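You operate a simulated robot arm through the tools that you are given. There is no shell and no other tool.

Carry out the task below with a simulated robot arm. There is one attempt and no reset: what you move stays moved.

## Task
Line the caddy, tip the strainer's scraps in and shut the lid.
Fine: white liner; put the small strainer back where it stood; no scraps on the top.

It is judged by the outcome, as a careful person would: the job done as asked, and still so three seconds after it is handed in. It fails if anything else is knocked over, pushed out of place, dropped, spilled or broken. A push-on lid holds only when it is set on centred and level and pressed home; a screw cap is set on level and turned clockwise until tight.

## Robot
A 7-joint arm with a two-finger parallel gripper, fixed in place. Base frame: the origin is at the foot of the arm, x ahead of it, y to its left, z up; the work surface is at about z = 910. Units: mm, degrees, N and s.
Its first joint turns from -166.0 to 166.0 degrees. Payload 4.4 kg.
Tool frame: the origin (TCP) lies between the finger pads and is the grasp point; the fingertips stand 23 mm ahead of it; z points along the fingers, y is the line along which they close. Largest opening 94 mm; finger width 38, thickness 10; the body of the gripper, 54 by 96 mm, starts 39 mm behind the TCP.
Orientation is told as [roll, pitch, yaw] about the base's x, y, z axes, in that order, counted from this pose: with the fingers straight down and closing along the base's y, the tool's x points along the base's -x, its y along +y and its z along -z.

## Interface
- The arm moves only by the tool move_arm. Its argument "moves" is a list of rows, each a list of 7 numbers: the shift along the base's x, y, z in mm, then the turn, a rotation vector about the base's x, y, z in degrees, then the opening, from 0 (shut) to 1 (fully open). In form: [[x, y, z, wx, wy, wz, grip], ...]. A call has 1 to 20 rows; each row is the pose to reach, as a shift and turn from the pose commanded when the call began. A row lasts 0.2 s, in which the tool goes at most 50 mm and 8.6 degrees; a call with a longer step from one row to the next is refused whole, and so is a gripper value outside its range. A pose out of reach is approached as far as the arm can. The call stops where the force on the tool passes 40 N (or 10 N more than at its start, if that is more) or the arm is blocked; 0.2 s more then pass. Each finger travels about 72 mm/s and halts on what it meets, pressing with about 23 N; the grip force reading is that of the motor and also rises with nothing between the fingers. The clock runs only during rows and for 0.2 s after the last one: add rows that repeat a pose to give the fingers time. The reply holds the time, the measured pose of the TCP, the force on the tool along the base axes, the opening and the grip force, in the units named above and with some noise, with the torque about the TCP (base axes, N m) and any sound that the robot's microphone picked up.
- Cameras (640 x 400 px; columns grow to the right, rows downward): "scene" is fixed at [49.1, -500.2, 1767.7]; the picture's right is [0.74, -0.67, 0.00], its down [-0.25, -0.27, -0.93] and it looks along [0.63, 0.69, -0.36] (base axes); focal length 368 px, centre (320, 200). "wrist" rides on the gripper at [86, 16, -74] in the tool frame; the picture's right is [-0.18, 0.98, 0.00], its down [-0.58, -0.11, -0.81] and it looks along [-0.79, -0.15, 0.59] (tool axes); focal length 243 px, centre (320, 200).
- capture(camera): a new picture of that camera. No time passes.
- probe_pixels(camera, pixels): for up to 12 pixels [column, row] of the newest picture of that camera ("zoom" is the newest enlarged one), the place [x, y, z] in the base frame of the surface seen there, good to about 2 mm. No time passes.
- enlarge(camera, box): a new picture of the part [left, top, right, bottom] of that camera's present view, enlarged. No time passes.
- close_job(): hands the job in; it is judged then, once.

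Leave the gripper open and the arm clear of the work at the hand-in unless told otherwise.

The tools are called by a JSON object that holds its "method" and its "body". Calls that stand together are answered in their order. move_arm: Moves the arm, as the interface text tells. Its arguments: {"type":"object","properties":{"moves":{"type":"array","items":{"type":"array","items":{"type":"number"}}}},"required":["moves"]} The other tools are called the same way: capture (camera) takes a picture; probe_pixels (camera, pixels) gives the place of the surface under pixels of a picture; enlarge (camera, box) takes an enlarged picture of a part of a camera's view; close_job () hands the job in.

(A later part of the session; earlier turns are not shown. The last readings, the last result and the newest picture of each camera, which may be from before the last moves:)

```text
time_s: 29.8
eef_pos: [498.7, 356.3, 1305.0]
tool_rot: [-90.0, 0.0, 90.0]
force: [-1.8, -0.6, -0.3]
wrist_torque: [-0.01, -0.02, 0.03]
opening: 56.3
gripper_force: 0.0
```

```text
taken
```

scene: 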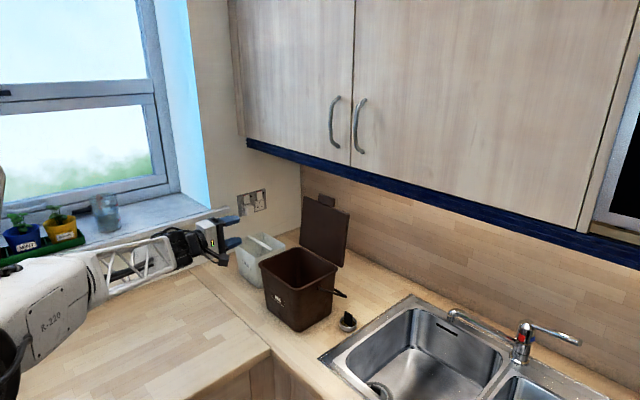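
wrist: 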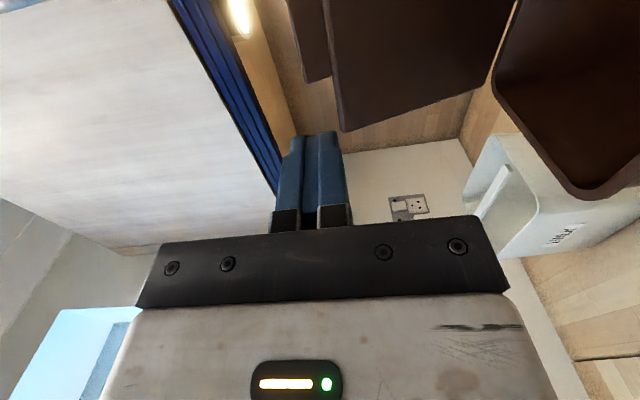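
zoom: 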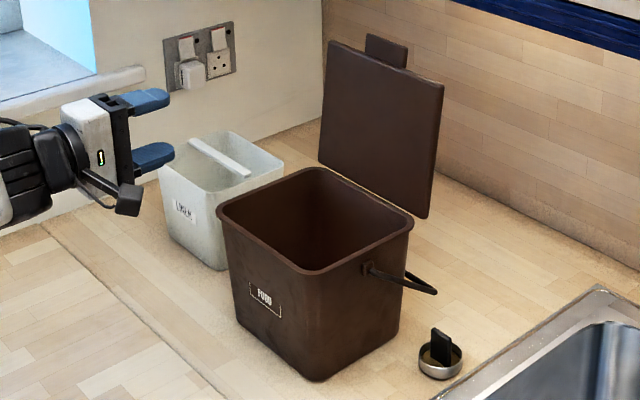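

Clear view: the caddy is open with the lid up. Next I reorient the tool straight down (yaw 0) at about (640,440,1330) for an overhead view of both the caddy opening and the liner.

{"method": "move_arm", "body": {"moves": [[9, 6, 2, 4.619, 4.619, -4.619, 0.6], [18, 11, 3, 9.238, 9.238, -9.238, 0.6], [28, 17, 5, 13.857, 13.857, -13.857, 0.6], [37, 22, 7, 18.476, 18.476, -18.476, 0.6], [47, 28, 8, 23.095, 23.095, -23.095, 0.6], [56, 34, 10, 27.714, 27.714, -27.714, 0.6], [66, 39, 12, 32.333, 32.333, -32.333, 0.6], [75, 45, 13, 36.952, 36.952, -36.952, 0.6], [85, 50, 15, 41.571, 41.571, -41.571, 0.6], [94, 56, 17, 46.19, 46.19, -46.19, 0.6], [103, 62, 18, 50.809, 50.809, -50.809, 0.6], [113, 67, 20, 55.428, 55.428, -55.428, 0.6], [122, 73, 22, 60.047, 60.047, -60.047, 0.6], [132, 78, 23, 64.666, 64.666, -64.666, 0.6], [141, 84, 25, 69.28, 69.28, -69.28, 0.6], [141, 84, 25, 69.28, 69.28, -69.28, 0.6]]}}

{"method": "capture", "body": {"camera": "wrist"}}

{"method": "capture", "body": {"camera": "scene"}}

```text
time_s: 33.2
eef_pos: [638.9, 440.6, 1330.8]
tool_rot: [0.0, 0.0, -0.2]
force: [-0.4, 0.7, -0.1]
wrist_torque: [-0.02, 0.01, -0.01]
opening: 56.3
gripper_force: 0.0
```

```text
taken
```

wrist: 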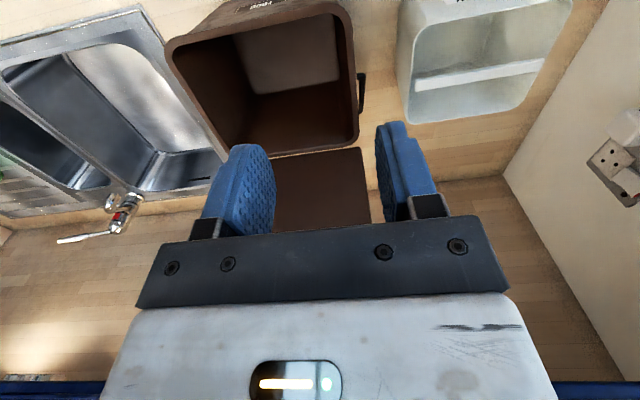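

```text
taken
```

scene: 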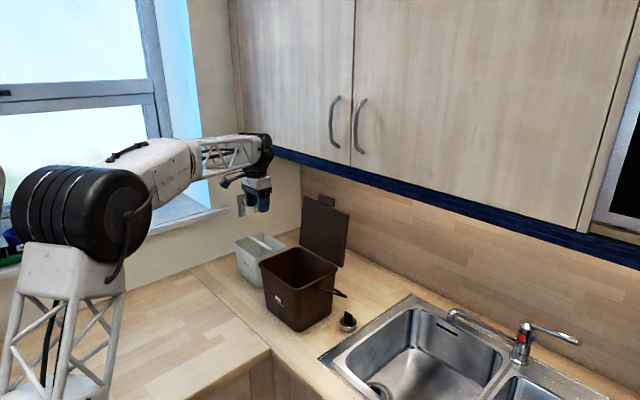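

Good overhead view of the caddy opening and the liner with its bar. I zoom in to probe rims and bar.

{"method": "enlarge", "body": {"camera": "wrist", "box": [380, 0, 600, 140]}}

{"method": "probe_pixels", "body": {"camera": "zoom", "pixels": [[100, 220], [470, 185], [285, 190], [285, 215], [95, 245], [475, 165], [285, 203], [80, 345], [440, 300], [75, 130], [545, 80], [190, 212]]}}

{"method": "enlarge", "body": {"camera": "wrist", "box": [155, 0, 375, 165]}}

{"method": "probe_pixels", "body": {"camera": "zoom", "pixels": [[45, 120], [560, 40], [300, 75], [175, 385], [590, 365], [400, 400], [110, 260], [570, 200], [130, 260], [555, 200], [320, 110], [400, 130]]}}

```text
2.86 times, centred on (490, 70) of wrist
```

zoom: 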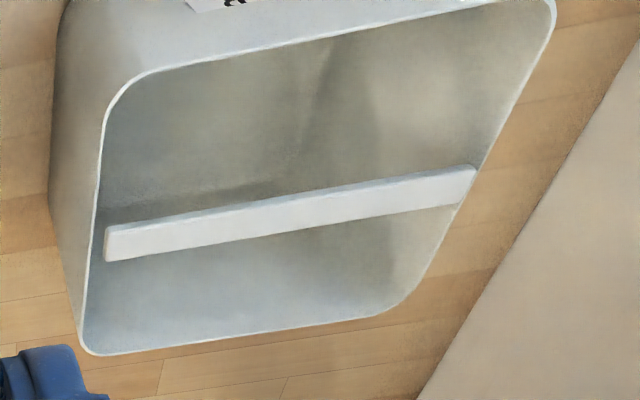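

```text
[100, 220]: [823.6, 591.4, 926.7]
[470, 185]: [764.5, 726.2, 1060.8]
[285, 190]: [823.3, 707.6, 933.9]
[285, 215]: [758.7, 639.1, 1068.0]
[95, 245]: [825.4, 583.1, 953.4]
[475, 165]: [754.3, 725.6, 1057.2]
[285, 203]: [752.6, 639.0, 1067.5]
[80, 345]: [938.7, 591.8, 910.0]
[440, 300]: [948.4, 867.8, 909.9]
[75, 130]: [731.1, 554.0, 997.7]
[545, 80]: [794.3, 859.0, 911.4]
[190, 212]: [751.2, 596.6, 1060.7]
```

```text
2.42 times, centred on (265, 82) of wrist
```

zoom: 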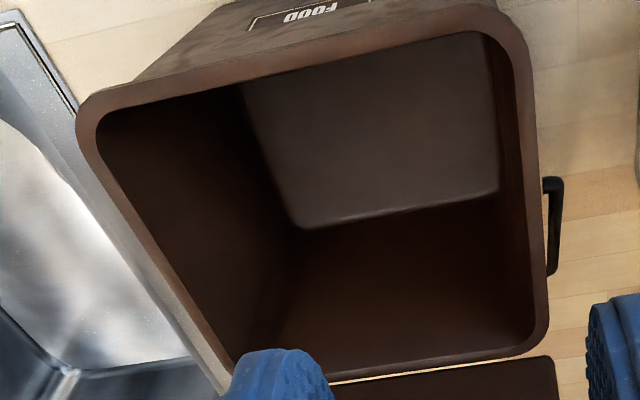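

```text
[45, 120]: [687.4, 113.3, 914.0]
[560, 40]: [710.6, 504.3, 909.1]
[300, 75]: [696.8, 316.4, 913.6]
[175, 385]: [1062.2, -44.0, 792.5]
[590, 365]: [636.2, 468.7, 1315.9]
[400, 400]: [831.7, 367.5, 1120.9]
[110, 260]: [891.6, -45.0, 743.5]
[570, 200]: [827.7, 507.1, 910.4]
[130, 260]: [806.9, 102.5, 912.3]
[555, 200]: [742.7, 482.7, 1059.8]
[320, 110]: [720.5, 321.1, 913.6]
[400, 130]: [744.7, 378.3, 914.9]
```

I'll probe the caddy rim band itself more carefully, plus the floor corners to size the cavity.

{"method": "probe_pixels", "body": {"camera": "zoom", "pixels": [[300, 58], [450, 22], [90, 140], [140, 230], [190, 320], [222, 375], [528, 100], [538, 200], [543, 310], [350, 375], [450, 360], [520, 340]]}}

{"method": "probe_pixels", "body": {"camera": "wrist", "pixels": [[408, 115], [405, 122], [412, 60], [520, 108], [545, 55], [555, 40], [575, 5], [430, 20], [480, 77], [420, 83], [535, 66], [470, 115]]}}

```text
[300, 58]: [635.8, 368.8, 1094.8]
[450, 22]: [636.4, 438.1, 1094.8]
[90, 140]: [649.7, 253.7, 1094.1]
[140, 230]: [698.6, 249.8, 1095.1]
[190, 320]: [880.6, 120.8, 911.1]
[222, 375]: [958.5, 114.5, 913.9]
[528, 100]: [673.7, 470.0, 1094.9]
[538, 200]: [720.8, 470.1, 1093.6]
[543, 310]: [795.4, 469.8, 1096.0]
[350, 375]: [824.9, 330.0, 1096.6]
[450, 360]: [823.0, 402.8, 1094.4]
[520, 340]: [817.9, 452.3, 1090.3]
```

```text
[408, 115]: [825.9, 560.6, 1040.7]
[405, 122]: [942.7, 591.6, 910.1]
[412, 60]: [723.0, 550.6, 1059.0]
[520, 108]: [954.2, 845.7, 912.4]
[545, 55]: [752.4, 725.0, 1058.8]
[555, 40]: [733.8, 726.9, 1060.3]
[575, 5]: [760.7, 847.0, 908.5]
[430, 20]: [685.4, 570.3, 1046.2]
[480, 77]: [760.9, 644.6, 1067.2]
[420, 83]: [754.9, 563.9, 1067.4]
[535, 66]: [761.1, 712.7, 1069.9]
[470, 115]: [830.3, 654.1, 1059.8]
```

Caddy outer rim: x≈636–826, y≈249–471, z≈1095. Liner rim: x≈686–831, y≈553–727; bar at x≈758, top z≈1068. I'll trace the caddy's inner edges with pixel series to be sure of the centring.

{"method": "probe_pixels", "body": {"camera": "zoom", "pixels": [[350, 30], [350, 38], [350, 46], [350, 54], [350, 62], [350, 70], [400, 350], [400, 356], [400, 362], [400, 368], [400, 374], [400, 380]]}}

{"method": "probe_pixels", "body": {"camera": "zoom", "pixels": [[110, 200], [118, 200], [126, 200], [134, 200], [142, 200], [520, 150], [525, 150], [530, 150], [536, 150], [310, 224], [495, 188], [240, 95]]}}

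```text
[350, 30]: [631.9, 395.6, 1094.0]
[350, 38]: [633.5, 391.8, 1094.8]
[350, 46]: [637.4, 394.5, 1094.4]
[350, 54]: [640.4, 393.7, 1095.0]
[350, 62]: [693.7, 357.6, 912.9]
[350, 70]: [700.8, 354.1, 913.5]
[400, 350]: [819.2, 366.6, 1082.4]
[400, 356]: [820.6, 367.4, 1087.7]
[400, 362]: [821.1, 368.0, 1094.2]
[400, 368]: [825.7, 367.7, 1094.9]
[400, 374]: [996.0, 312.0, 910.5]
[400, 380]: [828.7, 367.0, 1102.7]
```

```text
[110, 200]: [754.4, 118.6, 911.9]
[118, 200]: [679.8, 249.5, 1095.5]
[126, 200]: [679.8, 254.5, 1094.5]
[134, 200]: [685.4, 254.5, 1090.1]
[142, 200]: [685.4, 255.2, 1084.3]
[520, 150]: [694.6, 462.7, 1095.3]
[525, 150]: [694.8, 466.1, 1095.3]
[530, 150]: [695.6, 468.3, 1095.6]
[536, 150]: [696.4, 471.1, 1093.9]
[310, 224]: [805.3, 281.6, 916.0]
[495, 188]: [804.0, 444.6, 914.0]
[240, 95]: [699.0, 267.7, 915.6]
```

Caddy inner opening is x 641–820, y 255–462 (centre 730.5, 359); floor z≈914. The liner centre is about (758.5, 640), so it must shift by (−28, −281). I'll turn the tool to yaw −90 (closing along x, camera on the +y side) near the liner.

{"method": "move_arm", "body": {"moves": [[9, 10, -11, 0, 0, -7.5, 0.6], [17, 20, -22, 0, 0, -15, 0.6], [25, 30, -33, 0, 0, -22.5, 0.6], [34, 40, -43, 0, 0, -30, 0.6], [42, 50, -54, 0, 0, -37.5, 0.6], [50, 60, -65, 0, 0, -45, 0.6], [59, 69, -76, 0, 0, -52.5, 0.6], [67, 79, -87, 0, 0, -60, 0.6], [76, 89, -98, 0, 0, -67.5, 0.6], [84, 99, -108, 0, 0, -75, 0.6], [93, 109, -119, 0, 0, -82.5, 0.6], [101, 119, -130, 0, 0, -90, 0.6], [101, 119, -130, 0, 0, -90, 0.6]]}}

{"method": "capture", "body": {"camera": "scene"}}

{"method": "capture", "body": {"camera": "wrist"}}

```text
time_s: 36.0
eef_pos: [739.6, 560.1, 1201.2]
tool_rot: [0.1, -0.1, -90.1]
force: [-0.4, -0.4, 0.6]
wrist_torque: [0.04, -0.01, 0.0]
opening: 56.4
gripper_force: 0.1
```

```text
taken
```

scene: 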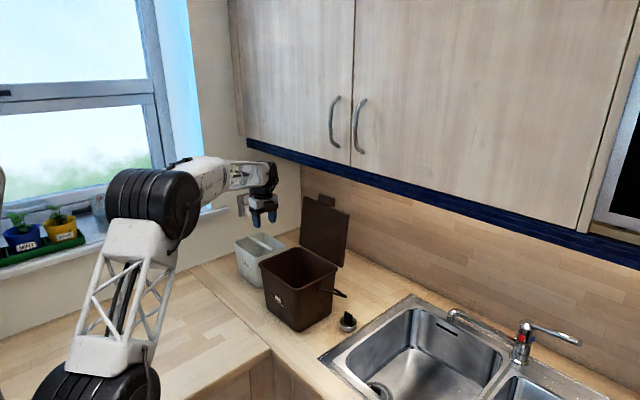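

```text
taken
```

wrist: 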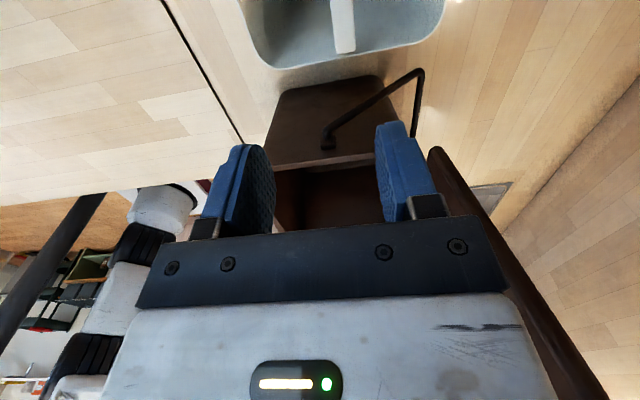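

I tilt the tool 20° so the fingers point outward (+y) for reach and move over the bar centre at (758.5, 640), stopping at z≈1110 for a check.

{"method": "move_arm", "body": {"moves": [[5, 20, -15, 5, 0, 0, 0.6], [10, 40, -35, 10, 0, 0, 0.6], [15, 60, -55, 15, 0, 0, 0.6], [19, 80, -75, 20, 0, 0, 0.6], [19, 80, -91, 20, 0, 0, 0.6], [19, 80, -91, 20, 0, 0, 0.6]]}}

{"method": "enlarge", "body": {"camera": "scene", "box": [190, 160, 350, 300]}}

{"method": "capture", "body": {"camera": "wrist"}}

```text
time_s: 37.4
eef_pos: [758.6, 639.1, 1109.4]
tool_rot: [0.0, 20.0, -90.0]
force: [0.1, -0.3, -0.2]
wrist_torque: [-0.01, -0.03, 0.02]
opening: 56.2
gripper_force: 0.0
```

```text
2.86 times, centred on (270, 230) of scene
```

zoom: 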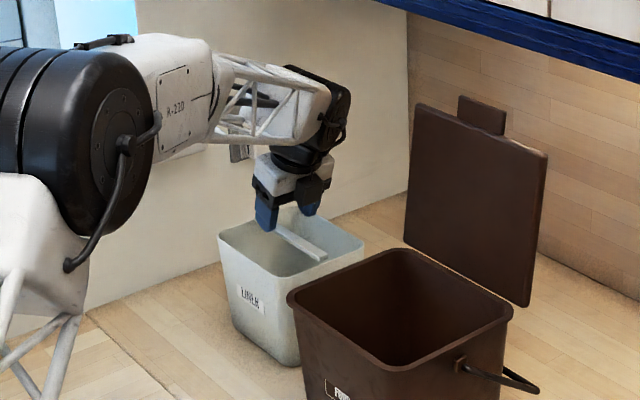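

```text
taken
```

wrist: 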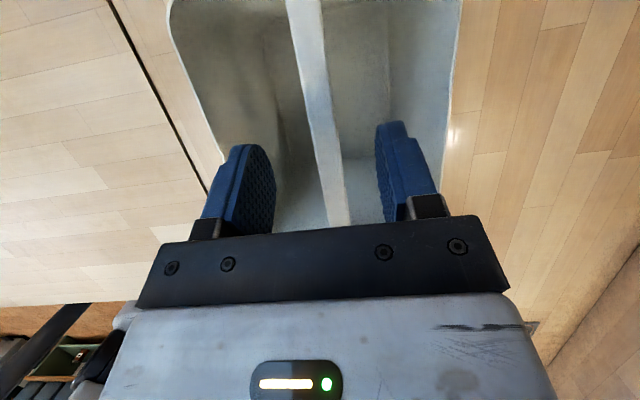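

The bar is between the fingers. I descend 46 mm so the pads straddle the bar and close gently.

{"method": "move_arm", "body": {"moves": [[0, 0, -16, 0, 0, 0, 0.6], [0, 0, -32, 0, 0, 0, 0.6], [0, 0, -46, 0, 0, 0, 0.6], [0, 0, -46, 0, 0, 0, 0.6], [0, 0, -46, 0, 0, 0, 0.4], [0, 0, -46, 0, 0, 0, 0.25], [0, 0, -46, 0, 0, 0, 0.1], [0, 0, -46, 0, 0, 0, 0], [0, 0, -46, 0, 0, 0, 0], [0, 0, -46, 0, 0, 0, 0]]}}

{"method": "enlarge", "body": {"camera": "scene", "box": [190, 160, 350, 300]}}

{"method": "capture", "body": {"camera": "wrist"}}

```text
time_s: 39.6
eef_pos: [758.0, 640.2, 1064.2]
tool_rot: [0.0, 20.0, -89.9]
force: [0.0, -1.0, 0.0]
wrist_torque: [-0.01, -0.01, -0.03]
opening: 15.2
gripper_force: 23.0
```

```text
2.86 times, centred on (270, 230) of scene
```

zoom: 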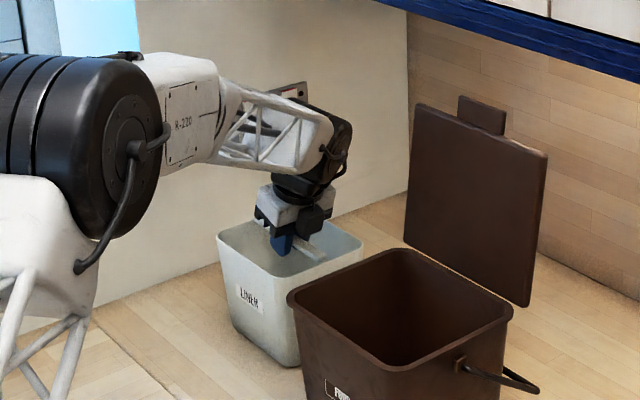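

```text
taken
```

wrist: 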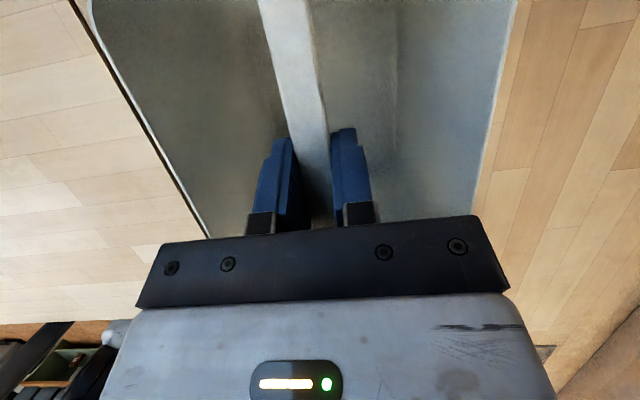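

The bar is held (15.2 mm). I lift straight up 40 mm slowly and check that the liner hangs level.

{"method": "move_arm", "body": {"moves": [[0, 0, 5, 0, 0, 0, 0], [0, 0, 10, 0, 0, 0, 0], [0, 0, 20, 0, 0, 0, 0], [0, 0, 30, 0, 0, 0, 0], [0, 0, 40, 0, 0, 0, 0], [0, 0, 40, 0, 0, 0, 0]]}}

{"method": "enlarge", "body": {"camera": "scene", "box": [190, 160, 350, 300]}}

```text
time_s: 41.0
eef_pos: [757.8, 639.7, 1104.4]
tool_rot: [-0.1, 20.0, -90.0]
force: [-0.4, 0.4, -1.1]
wrist_torque: [-0.03, -0.04, 0.02]
opening: 15.4
gripper_force: 22.9
```

```text
2.86 times, centred on (270, 230) of scene
```

zoom: 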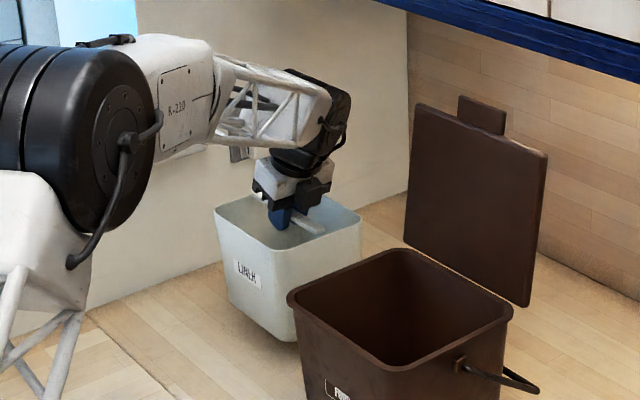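

The liner hangs level. I lift on to z≈1285 while shifting x by −27 to clear everything.

{"method": "move_arm", "body": {"moves": [[0, 0, 20, 0, 0, 0, 0], [-3, 0, 40, 0, 0, 0, 0], [-7, 0, 60, 0, 0, 0, 0], [-11, 0, 80, 0, 0, 0, 0], [-15, 0, 100, 0, 0, 0, 0], [-19, 0, 120, 0, 0, 0, 0], [-23, 0, 140, 0, 0, 0, 0], [-27, 0, 160, 0, 0, 0, 0], [-27, 0, 181, 0, 0, 0, 0], [-27, 0, 181, 0, 0, 0, 0]]}}

{"method": "capture", "body": {"camera": "scene"}}

```text
time_s: 43.2
eef_pos: [731.6, 640.7, 1285.3]
tool_rot: [0.0, 20.0, -90.0]
force: [0.5, 0.0, -0.4]
wrist_torque: [0.0, -0.02, -0.01]
opening: 15.5
gripper_force: 22.9
```

```text
taken
```

scene: 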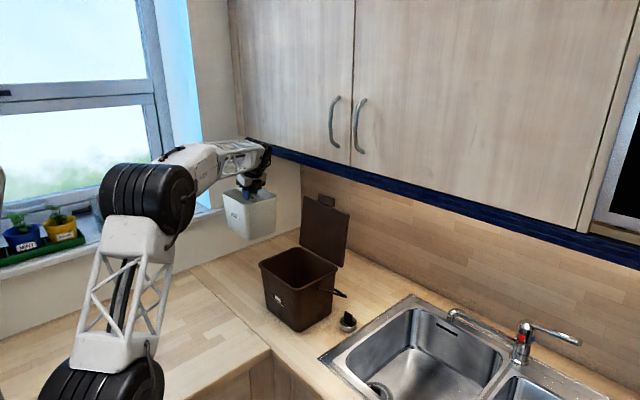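

Carrying the liner over to the caddy: y −281 at constant height.

{"method": "move_arm", "body": {"moves": [[0, -15, 0, 0, 0, 0, 0], [0, -40, 0, 0, 0, 0, 0], [0, -65, 0, 0, 0, 0, 0], [0, -90, 0, 0, 0, 0, 0], [0, -115, 0, 0, 0, 0, 0], [0, -140, 0, 0, 0, 0, 0], [0, -165, 0, 0, 0, 0, 0], [0, -190, 0, 0, 0, 0, 0], [0, -215, 0, 0, 0, 0, 0], [0, -240, 0, 0, 0, 0, 0], [0, -260, 0, 0, 0, 0, 0], [0, -275, 0, 0, 0, 0, 0], [0, -281, 0, 0, 0, 0, 0], [0, -281, 0, 0, 0, 0, 0]]}}

{"method": "capture", "body": {"camera": "wrist"}}

{"method": "enlarge", "body": {"camera": "scene", "box": [220, 160, 380, 340]}}

{"method": "capture", "body": {"camera": "scene"}}

```text
time_s: 46.2
eef_pos: [731.9, 358.8, 1285.3]
tool_rot: [0.0, 20.0, -90.0]
force: [0.1, -0.4, -0.3]
wrist_torque: [0.0, -0.02, 0.01]
opening: 15.3
gripper_force: 23.1
```

```text
taken
```

wrist: 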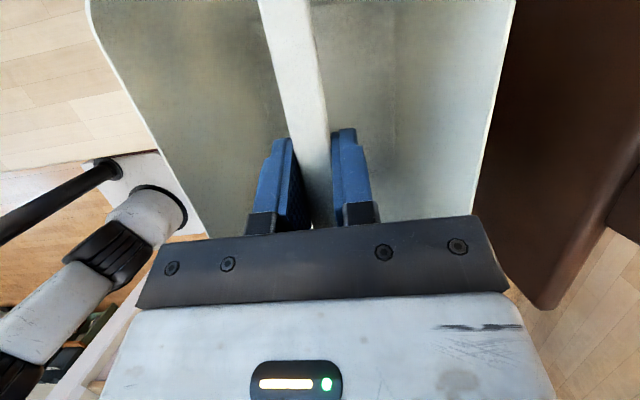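

```text
2.22 times, centred on (300, 250) of scene
```

zoom: 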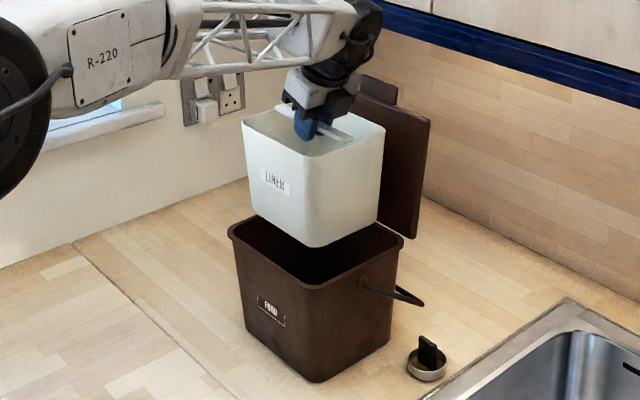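

```text
taken
```

scene: 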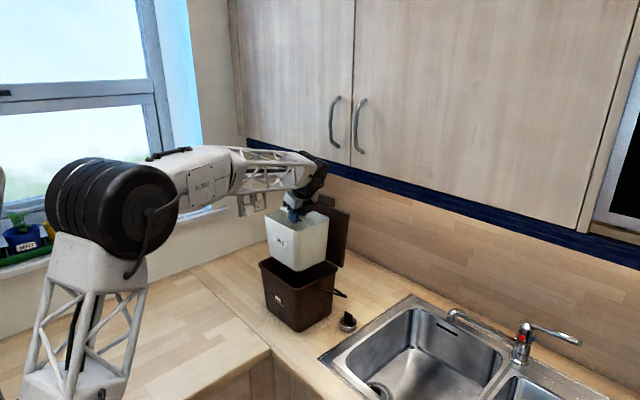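

The liner hangs over the caddy. I probe its rim corners to check centring and levelness.

{"method": "enlarge", "body": {"camera": "scene", "box": [255, 195, 351, 255]}}

```text
6.67 times, centred on (303, 225) of scene
```

zoom: 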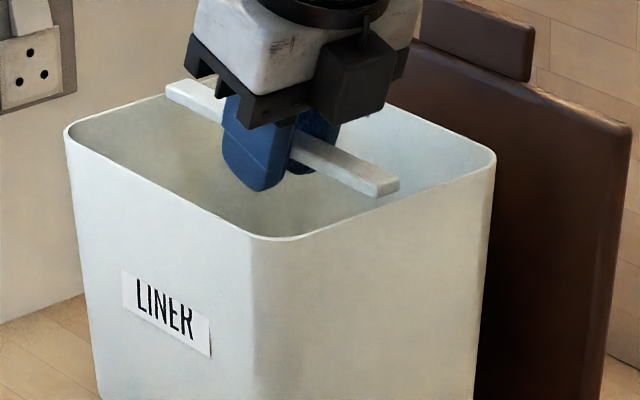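

{"method": "probe_pixels", "body": {"camera": "zoom", "pixels": [[72, 160], [160, 200], [245, 240], [275, 245], [350, 220], [420, 195], [470, 178], [490, 165], [390, 188], [190, 90], [300, 158], [70, 140]]}}

```text
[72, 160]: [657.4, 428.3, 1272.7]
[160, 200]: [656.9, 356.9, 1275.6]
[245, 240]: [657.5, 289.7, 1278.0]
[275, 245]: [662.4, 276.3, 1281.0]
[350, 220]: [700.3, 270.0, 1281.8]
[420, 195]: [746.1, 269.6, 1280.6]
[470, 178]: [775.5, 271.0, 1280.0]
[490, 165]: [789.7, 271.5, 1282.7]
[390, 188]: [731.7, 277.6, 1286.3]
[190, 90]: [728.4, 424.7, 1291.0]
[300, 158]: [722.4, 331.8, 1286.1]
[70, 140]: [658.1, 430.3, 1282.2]
```

Centred and level (rim front x≈657, −y side y≈270). Lower 180 mm, then slow for the touchdown.

{"method": "move_arm", "body": {"moves": [[-1, 1, -15, 0, 0, 0, 0], [-1, 1, -30, 0, 0, 0, 0], [-1, 1, -45, 0, 0, 0, 0], [-1, 1, -60, 0, 0, 0, 0], [-1, 1, -75, 0, 0, 0, 0], [-1, 1, -90, 0, 0, 0, 0], [-1, 1, -105, 0, 0, 0, 0], [-1, 1, -120, 0, 0, 0, 0], [-1, 1, -135, 0, 0, 0, 0], [-1, 1, -150, 0, 0, 0, 0], [-1, 1, -165, 0, 0, 0, 0], [-1, 1, -180, 0, 0, 0, 0], [-1, 1, -190, 0, 0, 0, 0], [-1, 1, -200, 0, 0, 0, 0], [-1, 1, -200, 0, 0, 0, 0]]}}

{"method": "enlarge", "body": {"camera": "scene", "box": [220, 160, 380, 340]}}

```text
time_s: 49.4
eef_pos: [731.2, 360.0, 1085.7]
tool_rot: [0.0, 20.0, -90.0]
force: [0.0, -0.7, -0.4]
wrist_torque: [-0.02, 0.01, -0.01]
opening: 15.2
gripper_force: 22.3
```

```text
2.22 times, centred on (300, 250) of scene
```

zoom: 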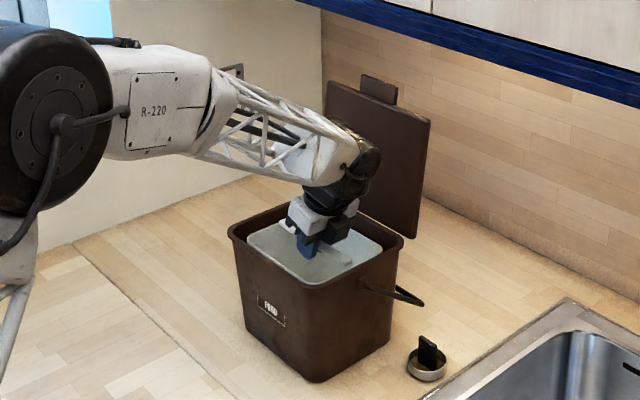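

The liner is going in without contact. I lower slowly until it meets the floor (expected TCP z≈1068).

{"method": "move_arm", "body": {"moves": [[0, 0, -4, 0, 0, 0, 0], [0, 0, -8, 0, 0, 0, 0], [0, 0, -11, 0, 0, 0, 0], [0, 0, -14, 0, 0, 0, 0], [0, 0, -16, 0, 0, 0, 0], [0, 0, -16, 0, 0, 0, 0]]}}

{"method": "enlarge", "body": {"camera": "scene", "box": [255, 215, 351, 275]}}

```text
time_s: 50.8
eef_pos: [730.2, 360.8, 1068.6]
tool_rot: [0.0, 20.0, -89.9]
force: [0.6, 0.1, -0.5]
wrist_torque: [-0.03, -0.02, 0.0]
opening: 15.4
gripper_force: 22.6
```

```text
6.67 times, centred on (303, 245) of scene
```

zoom: 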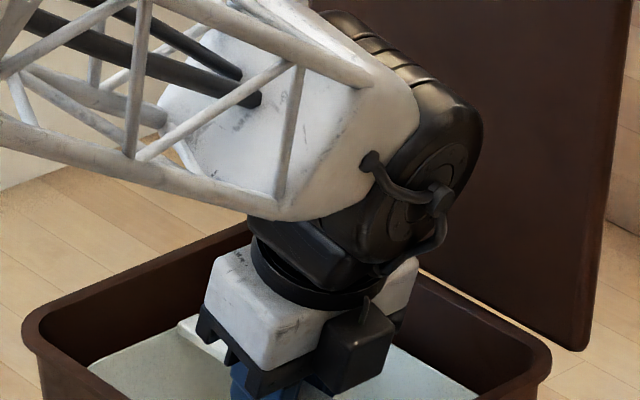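

No contact force yet; a few more millimetres, 1.5 mm per row.

{"method": "move_arm", "body": {"moves": [[0, 0, -1.5, 0, 0, 0, 0], [0, 0, -3, 0, 0, 0, 0], [0, 0, -3, 0, 0, 0, 0]]}}

```text
time_s: 51.6
eef_pos: [730.9, 360.6, 1068.0]
tool_rot: [0.1, 20.0, -90.0]
force: [-2.5, 1.0, 18.4]
wrist_torque: [0.16, -0.03, 0.0]
opening: 15.3
gripper_force: 23.4
```

Contact with the floor (18 N at z≈1068). I relieve the push, then open the fingers moderately (to 45 mm).

{"method": "move_arm", "body": {"moves": [[0, 0, 2, 0, 0, 0, 0], [0, 0, 2, 0, 0, 0, 0.2], [0, 0, 2, 0, 0, 0, 0.35], [0, 0, 2, 0, 0, 0, 0.5], [0, 0, 2, 0, 0, 0, 0.5], [0, 0, 2, 0, 0, 0, 0.5]]}}

{"method": "capture", "body": {"camera": "wrist"}}

```text
time_s: 53.0
eef_pos: [730.5, 360.5, 1067.8]
tool_rot: [0.0, 19.9, -90.1]
force: [0.0, 0.3, -0.4]
wrist_torque: [0.0, -0.01, 0.03]
opening: 46.8
gripper_force: 0.1
```

```text
taken
```

wrist: 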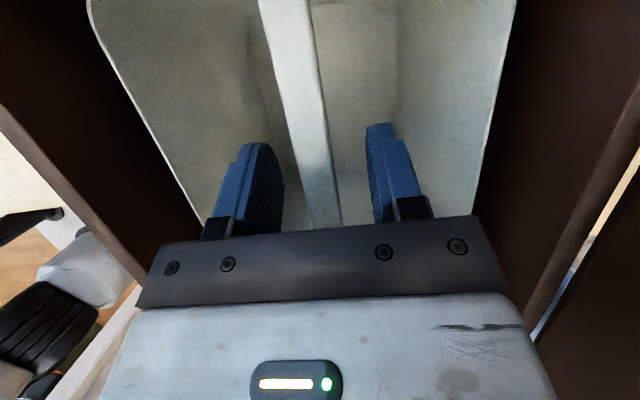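

Released. I raise the tool straight up and out, to z≈1290, then look.

{"method": "move_arm", "body": {"moves": [[0, 0, 10, 0, 0, 0, 0.5], [0, 0, 25, 0, 0, 0, 0.5], [0, 0, 45, 0, 0, 0, 0.5], [0, 0, 70, 0, 0, 0, 0.5], [0, 0, 100, 0, 0, 0, 0.5], [0, 0, 130, 0, 0, 0, 0.5], [0, 0, 160, 0, 0, 0, 0.5], [0, 0, 190, 0, 0, 0, 0.5], [0, 0, 220, 0, 0, 0, 0.5], [-40, 0, 220, 0, 0, 0, 0.5], [-80, 0, 220, 0, 0, 0, 0.5], [-120, 0, 220, 0, 0, 0, 0.5], [-160, 0, 220, 0, 0, 0, 0.5], [-200, 0, 220, 0, 0, 0, 0.5]]}}

{"method": "enlarge", "body": {"camera": "scene", "box": [220, 180, 380, 340]}}

{"method": "capture", "body": {"camera": "scene"}}

```text
time_s: 56.0
eef_pos: [530.8, 360.6, 1287.4]
tool_rot: [0.1, 20.0, -90.2]
force: [0.2, 0.5, -0.9]
wrist_torque: [0.01, 0.02, -0.04]
opening: 47.2
gripper_force: 0.1
```

```text
2.50 times, centred on (300, 260) of scene
```

zoom: 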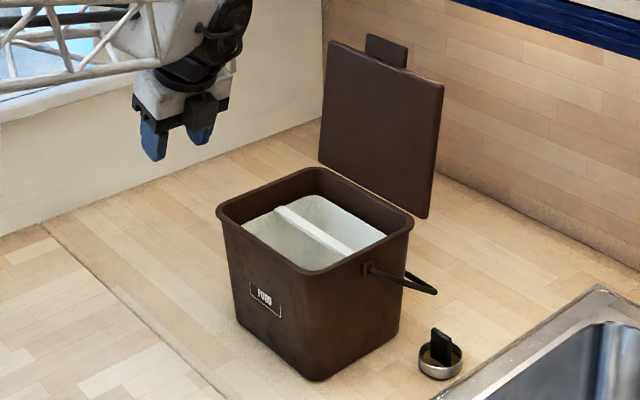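

```text
taken
```

scene: 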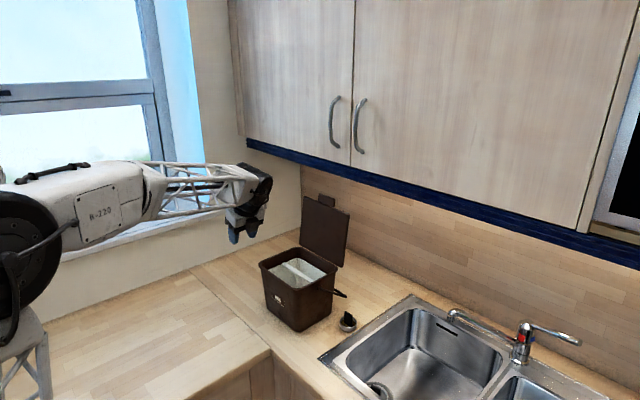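

The white liner sits well inside the caddy. Next I need the strainer: I'll bring the tool to the −y side over the sink, pointing along +y (rotate +65° about x), at about (700, 0, 1200), and look at both strainers from there.

{"method": "move_arm", "body": {"moves": [[17, -36, -9, 6.5, 0, 0, 0.5], [34, -72, -17, 13, 0, 0, 0.5], [51, -108, -26, 19.5, 0, 0, 0.5], [68, -144, -35, 26, 0, 0, 0.5], [85, -180, -43, 32.5, 0, 0, 0.5], [101, -216, -52, 39, 0, 0, 0.5], [118, -252, -61, 45.5, 0, 0, 0.5], [135, -288, -70, 52, 0, 0, 0.5], [152, -324, -78, 58.5, 0, 0, 0.5], [169, -360, -87, 65, 0, 0, 0.5], [169, -360, -87, 65, 0, 0, 0.5]]}}

{"method": "capture", "body": {"camera": "scene"}}

{"method": "capture", "body": {"camera": "wrist"}}

```text
time_s: 58.4
eef_pos: [700.2, 0.0, 1201.4]
tool_rot: [0.3, 85.1, -89.7]
force: [0.2, 0.0, 0.2]
wrist_torque: [0.04, 0.01, 0.03]
opening: 47.1
gripper_force: 0.1
```

```text
taken
```

scene: 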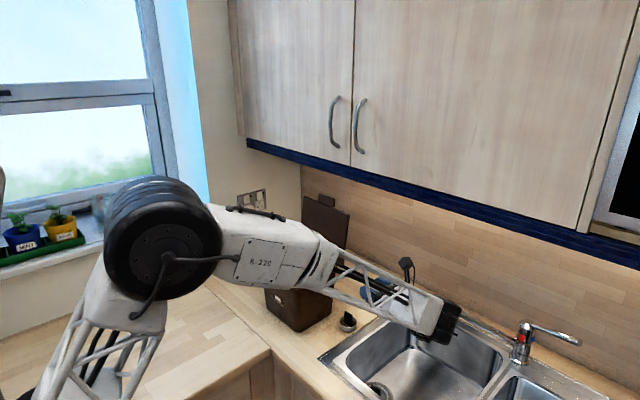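

```text
taken
```

wrist: 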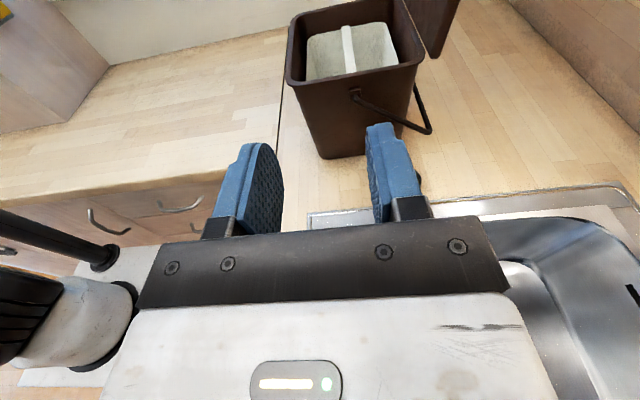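

The view is upright now. I probe the faucet/spout for clearance, and zoom in on the sink strainer from the scene for comparison.

{"method": "probe_pixels", "body": {"camera": "scene", "pixels": [[520, 345], [523, 326], [575, 340], [465, 318], [480, 325], [378, 390], [347, 320], [430, 340], [455, 325], [405, 262]]}}

{"method": "enlarge", "body": {"camera": "scene", "box": [330, 300, 490, 400]}}

```text
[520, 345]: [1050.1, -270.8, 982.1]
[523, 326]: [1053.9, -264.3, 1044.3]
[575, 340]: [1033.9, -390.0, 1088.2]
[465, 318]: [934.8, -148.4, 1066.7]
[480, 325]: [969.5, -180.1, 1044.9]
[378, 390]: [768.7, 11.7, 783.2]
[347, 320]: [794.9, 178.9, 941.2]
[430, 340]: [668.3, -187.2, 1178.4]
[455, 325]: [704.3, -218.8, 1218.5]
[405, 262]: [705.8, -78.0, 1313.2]
```

```text
4.00 times, centred on (410, 350) of scene
```

zoom: 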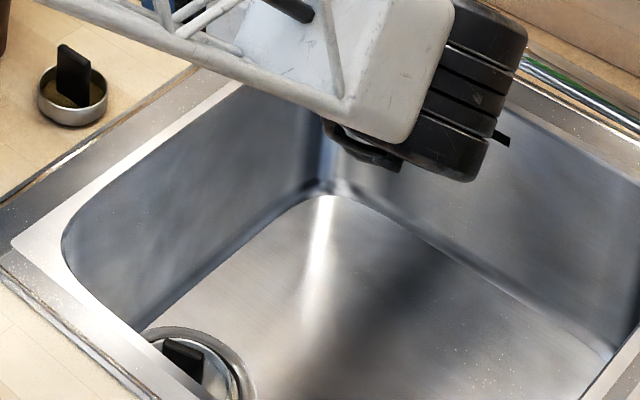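

The spout is around (935,−148,1067), so I want to keep the wrist at lower x. I zoom on the strainer to measure fin yaw precisely.

{"method": "enlarge", "body": {"camera": "scene", "box": [330, 300, 370, 340]}}

{"method": "probe_pixels", "body": {"camera": "zoom", "pixels": [[272, 118], [338, 158], [300, 190], [280, 170], [325, 200], [300, 130], [215, 225], [300, 270], [385, 220], [250, 240], [240, 210], [360, 240]]}}

```text
10.00 times, centred on (350, 320) of scene
```

zoom: 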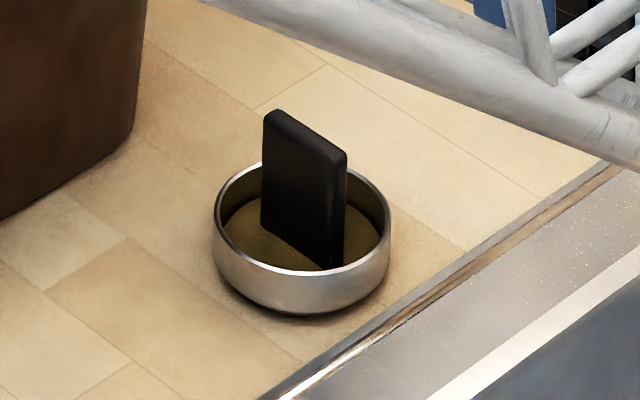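

```text
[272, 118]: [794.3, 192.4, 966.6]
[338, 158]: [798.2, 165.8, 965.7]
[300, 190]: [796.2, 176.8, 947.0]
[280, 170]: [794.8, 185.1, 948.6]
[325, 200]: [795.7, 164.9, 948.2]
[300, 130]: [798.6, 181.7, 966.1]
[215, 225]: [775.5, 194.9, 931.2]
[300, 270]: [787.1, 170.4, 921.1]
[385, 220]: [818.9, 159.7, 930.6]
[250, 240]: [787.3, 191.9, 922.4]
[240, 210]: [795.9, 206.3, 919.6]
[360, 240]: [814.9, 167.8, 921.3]
```

Fin is in the y–z plane at x≈798.5, y 162–193, top z≈966; cup rim z≈931; scraps level z≈921. I approach via (740,177,1030), then shift to x=798.5 above the fin.

{"method": "move_arm", "body": {"moves": [[10, 30, -30, 0, 0, 0, 0.5], [20, 60, -60, 0, 0, 0, 0.5], [30, 90, -90, 0, 0, 0, 0.5], [40, 120, -110, 0, 0, 0, 0.5], [40, 150, -140, 0, 0, 0, 0.5], [40, 177, -171, 0, 0, 0, 0.5], [55, 177.5, -171, 0, 0, 0, 0.5], [70, 177.5, -171, 0, 0, 0, 0.5], [85, 177.5, -171, 0, 0, 0, 0.5], [98.3, 177.5, -171, 0, 0, 0, 0.5], [98.3, 177.5, -171, 0, 0, 0, 0.5]]}}

{"method": "capture", "body": {"camera": "scene"}}

{"method": "capture", "body": {"camera": "wrist"}}

```text
time_s: 60.8
eef_pos: [798.1, 178.8, 1029.6]
tool_rot: [0.1, 85.0, -89.8]
force: [1.0, 0.3, 0.0]
wrist_torque: [-0.03, 0.01, 0.01]
opening: 47.0
gripper_force: 0.0
```

```text
taken
```

scene: 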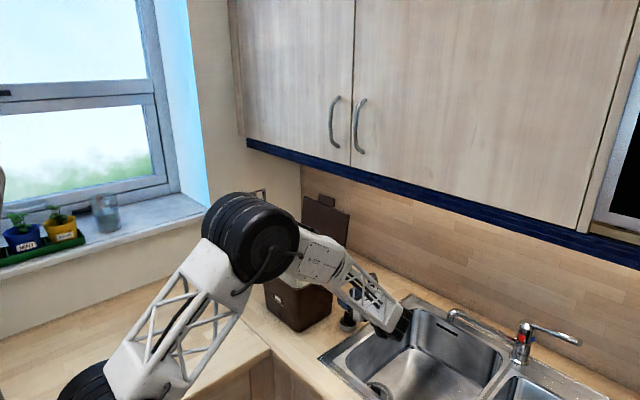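

```text
taken
```

wrist: 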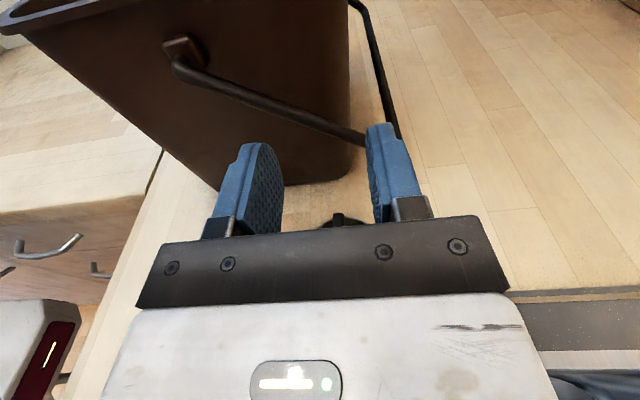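

The fin is visible between the fingers near (340,220). I check that the forearm clears the caddy before descending.

{"method": "probe_pixels", "body": {"camera": "scene", "pixels": [[300, 250], [320, 262], [345, 280], [330, 280], [355, 300], [318, 275], [395, 320], [350, 265]]}}

{"method": "enlarge", "body": {"camera": "scene", "box": [250, 220, 430, 350]}}

```text
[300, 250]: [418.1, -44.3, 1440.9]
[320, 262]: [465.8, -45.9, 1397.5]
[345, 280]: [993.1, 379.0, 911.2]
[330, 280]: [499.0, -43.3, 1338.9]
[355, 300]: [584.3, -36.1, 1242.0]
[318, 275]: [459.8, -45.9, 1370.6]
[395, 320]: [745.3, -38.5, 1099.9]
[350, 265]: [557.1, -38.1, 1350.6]
```

```text
3.08 times, centred on (340, 285) of scene
```

zoom: 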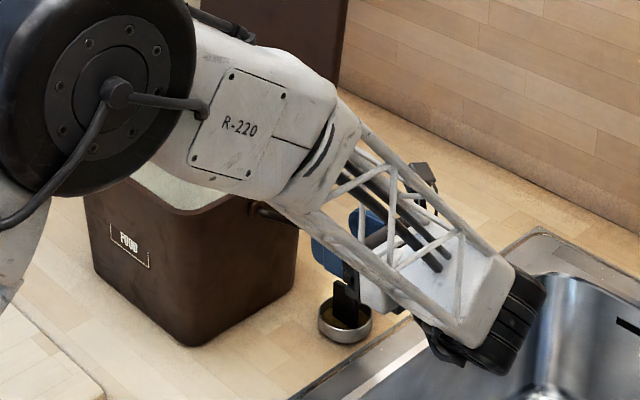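

Forearm is at y≈−40…+60, clear of the caddy. I check the lowest part of the wrist against the sink rim before descending 75 mm.

{"method": "probe_pixels", "body": {"camera": "scene", "pixels": [[395, 339], [388, 337], [403, 333], [408, 318], [380, 333], [372, 325], [360, 315], [352, 312], [345, 322], [365, 340]]}}

```text
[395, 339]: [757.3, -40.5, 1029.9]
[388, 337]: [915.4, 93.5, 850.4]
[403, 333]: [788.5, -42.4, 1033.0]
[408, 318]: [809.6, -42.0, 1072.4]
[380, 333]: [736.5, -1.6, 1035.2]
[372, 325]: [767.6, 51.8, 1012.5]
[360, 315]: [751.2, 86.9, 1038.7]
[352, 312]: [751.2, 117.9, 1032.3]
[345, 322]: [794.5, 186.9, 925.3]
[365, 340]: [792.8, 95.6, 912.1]
```

Lowest arm part would be ≈937 at the grasp height, above the 911 surface. Descend to z≈955.

{"method": "move_arm", "body": {"moves": [[0.3, -1, -20, 0, 0, 0, 0.5], [0.3, -1, -40, 0, 0, 0, 0.5], [0.3, -1, -55, 0, 0, 0, 0.5], [0.3, -1, -66, 0, 0, 0, 0.5], [0.3, -1, -74.5, 0, 0, 0, 0.5], [0.3, -1, -74.5, 0, 0, 0, 0.5]]}}

{"method": "capture", "body": {"camera": "wrist"}}

{"method": "enlarge", "body": {"camera": "scene", "box": [310, 270, 406, 340]}}

```text
time_s: 62.2
eef_pos: [798.0, 176.9, 956.2]
tool_rot: [0.6, 85.0, -89.4]
force: [-9.6, -1.4, 17.6]
wrist_torque: [-0.93, 0.67, -0.42]
opening: 47.0
gripper_force: 0.0
```

```text
taken
```

wrist: 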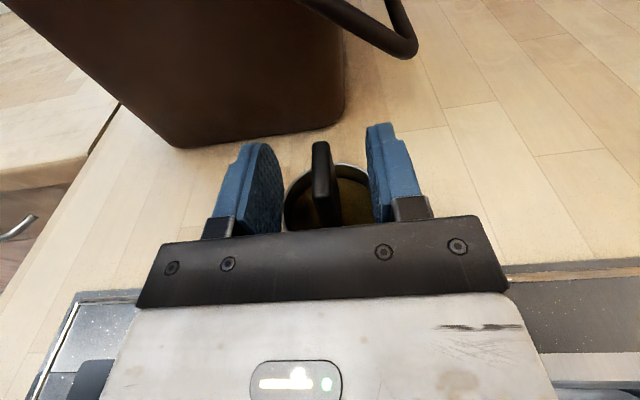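

```text
5.71 times, centred on (358, 305) of scene
```

zoom: 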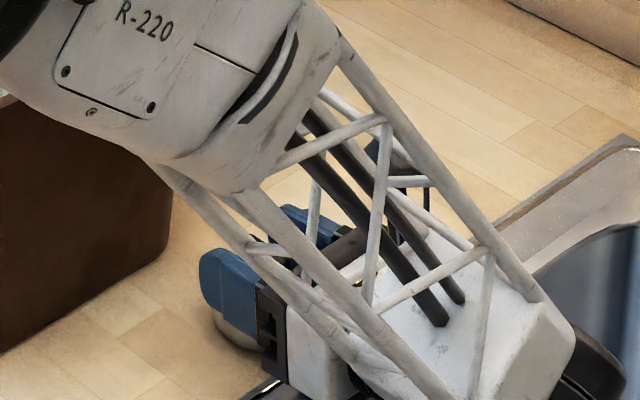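

There's an unexpected 17 N contact (from the torque, ~50 mm behind the TCP, likely the gripper body's underside). I back up 5 mm and re-read the force.

{"method": "move_arm", "body": {"moves": [[0, 0, 3, 0, 0, 0, 0.5], [0, 0, 5, 0, 0, 0, 0.5], [0, 0, 5, 0, 0, 0, 0.5]]}}

{"method": "capture", "body": {"camera": "wrist"}}

{"method": "enlarge", "body": {"camera": "wrist", "box": [240, 110, 440, 240]}}

```text
time_s: 63.0
eef_pos: [799.0, 176.9, 960.0]
tool_rot: [-0.1, 85.0, -90.3]
force: [0.3, -1.2, 0.2]
wrist_torque: [-0.02, -0.01, 0.0]
opening: 47.0
gripper_force: 0.1
```

```text
taken
```

wrist: 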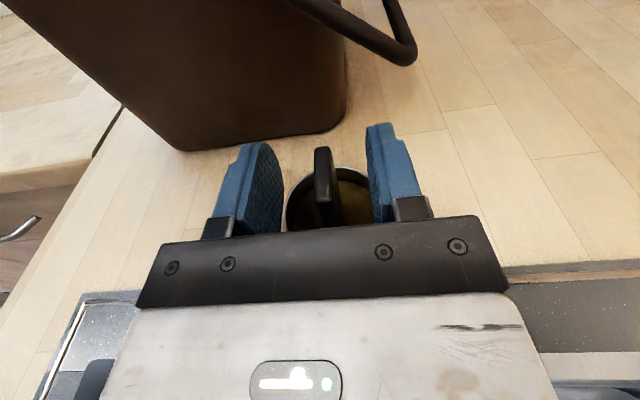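

```text
3.08 times, centred on (340, 175) of wrist
```

zoom: 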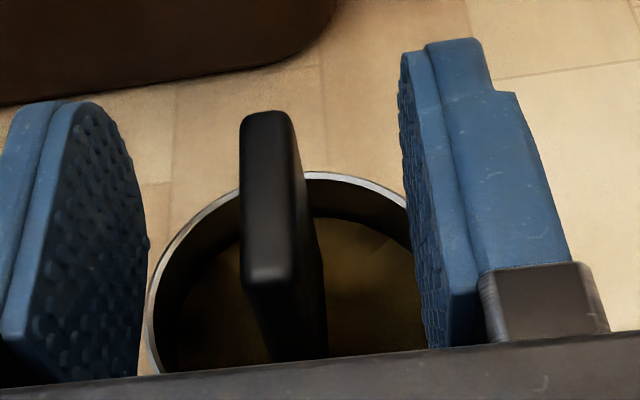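

Force-free at z=960 with the fin centred between the fingers. I close on it.

{"method": "move_arm", "body": {"moves": [[0, 0, 0, 0, 0, 0, 0.35], [0, 0, 0, 0, 0, 0, 0.2], [0, 0, 0, 0, 0, 0, 0.1], [0, 0, 0, 0, 0, 0, 0], [0, 0, 0, 0, 0, 0, 0], [0, 0, 0, 0, 0, 0, 0]]}}

{"method": "enlarge", "body": {"camera": "wrist", "box": [240, 110, 440, 240]}}

```text
time_s: 64.4
eef_pos: [798.2, 175.9, 960.4]
tool_rot: [-0.1, 85.0, -90.2]
force: [-0.7, -0.1, 0.7]
wrist_torque: [0.01, 0.02, -0.03]
opening: 8.3
gripper_force: 23.3
```

```text
3.08 times, centred on (340, 175) of wrist
```

zoom: 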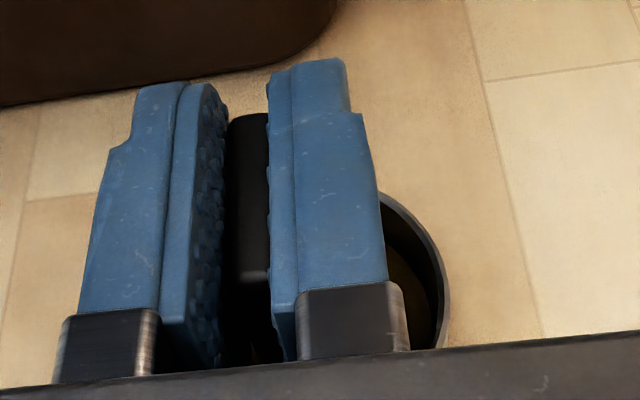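

The fin is held (8.3 mm). I note the grasp pose: TCP (798.5, 176.4, 960.2). Lift slowly straight up 30 mm and inspect.

{"method": "move_arm", "body": {"moves": [[0, 0, 4, 0, 0, 0, 0], [0, 0, 8, 0, 0, 0, 0], [0, 0, 15, 0, 0, 0, 0], [0, 0, 22, 0, 0, 0, 0], [0, 0, 30, 0, 0, 0, 0], [0, 0, 30, 0, 0, 0, 0]]}}

{"method": "capture", "body": {"camera": "wrist"}}

{"method": "enlarge", "body": {"camera": "scene", "box": [310, 260, 406, 340]}}

```text
time_s: 65.8
eef_pos: [798.2, 176.7, 991.0]
tool_rot: [0.0, 85.1, -90.0]
force: [0.1, 0.3, -0.1]
wrist_torque: [0.0, 0.0, 0.03]
opening: 8.3
gripper_force: 23.4
```

```text
taken
```

wrist: 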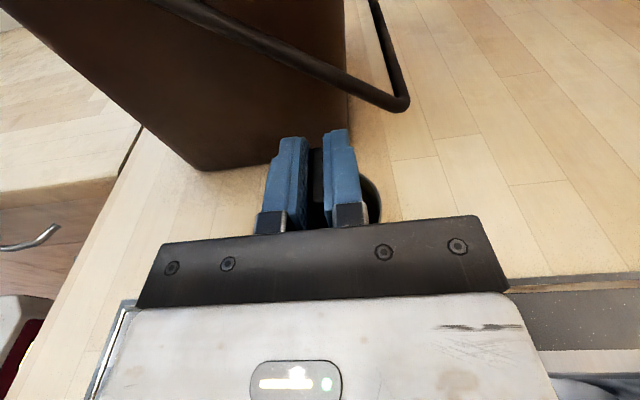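

```text
5.00 times, centred on (358, 300) of scene
```

zoom: 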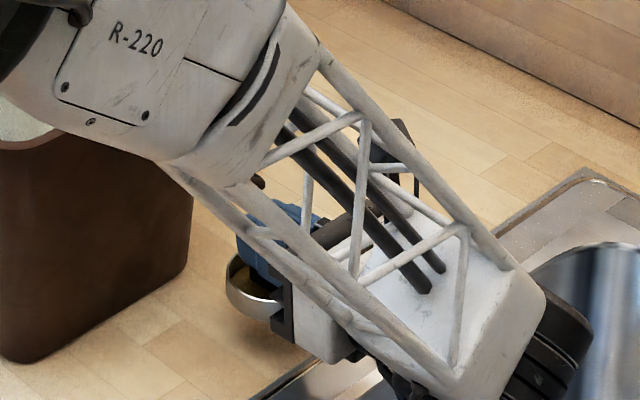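

The strainer is held level with its scraps. I carry it up and slightly away from the bail, shifting x to 745, to z≈1215.

{"method": "move_arm", "body": {"moves": [[0, -3, 8, 0, 0, 0, 0], [0, -8, 22, 0, 0, 0, 0], [0, -14, 40, 0, 0, 0, 0], [-5, -20, 60, 0, 0, 0, 0], [-10, -20, 82, 0, 0, 0, 0], [-16, -20, 104, 0, 0, 0, 0], [-22, -20, 126, 0, 0, 0, 0], [-28, -20, 148, 0, 0, 0, 0], [-34, -20, 170, 0, 0, 0, 0], [-42, -20, 192, 0, 0, 0, 0], [-49, -20, 210, 0, 0, 0, 0], [-53, -20, 222, 0, 0, 0, 0], [-53, -20, 224, 0, 0, 0, 0], [-53, -20, 224, 0, 0, 0, 0]]}}

{"method": "capture", "body": {"camera": "scene"}}

{"method": "capture", "body": {"camera": "wrist"}}

```text
time_s: 68.8
eef_pos: [745.0, 156.9, 1215.7]
tool_rot: [-0.1, 85.0, -90.0]
force: [0.8, -0.5, 0.1]
wrist_torque: [0.01, 0.03, -0.02]
opening: 8.3
gripper_force: 23.5
```

```text
taken
```

scene: 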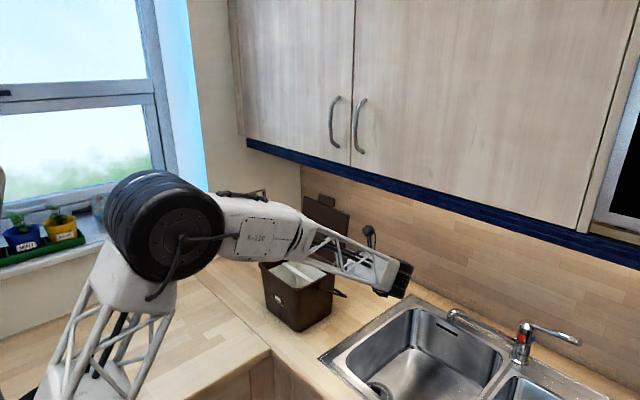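

```text
taken
```

wrist: 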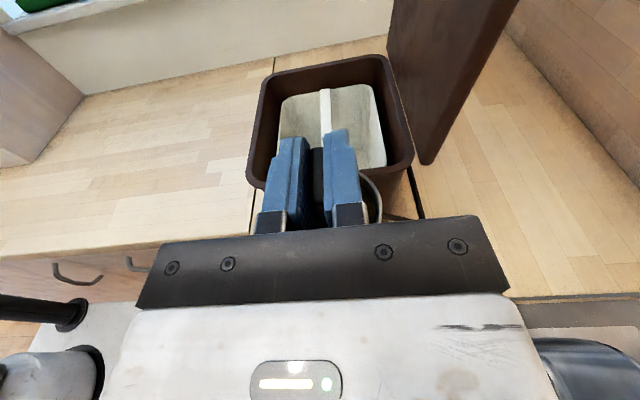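

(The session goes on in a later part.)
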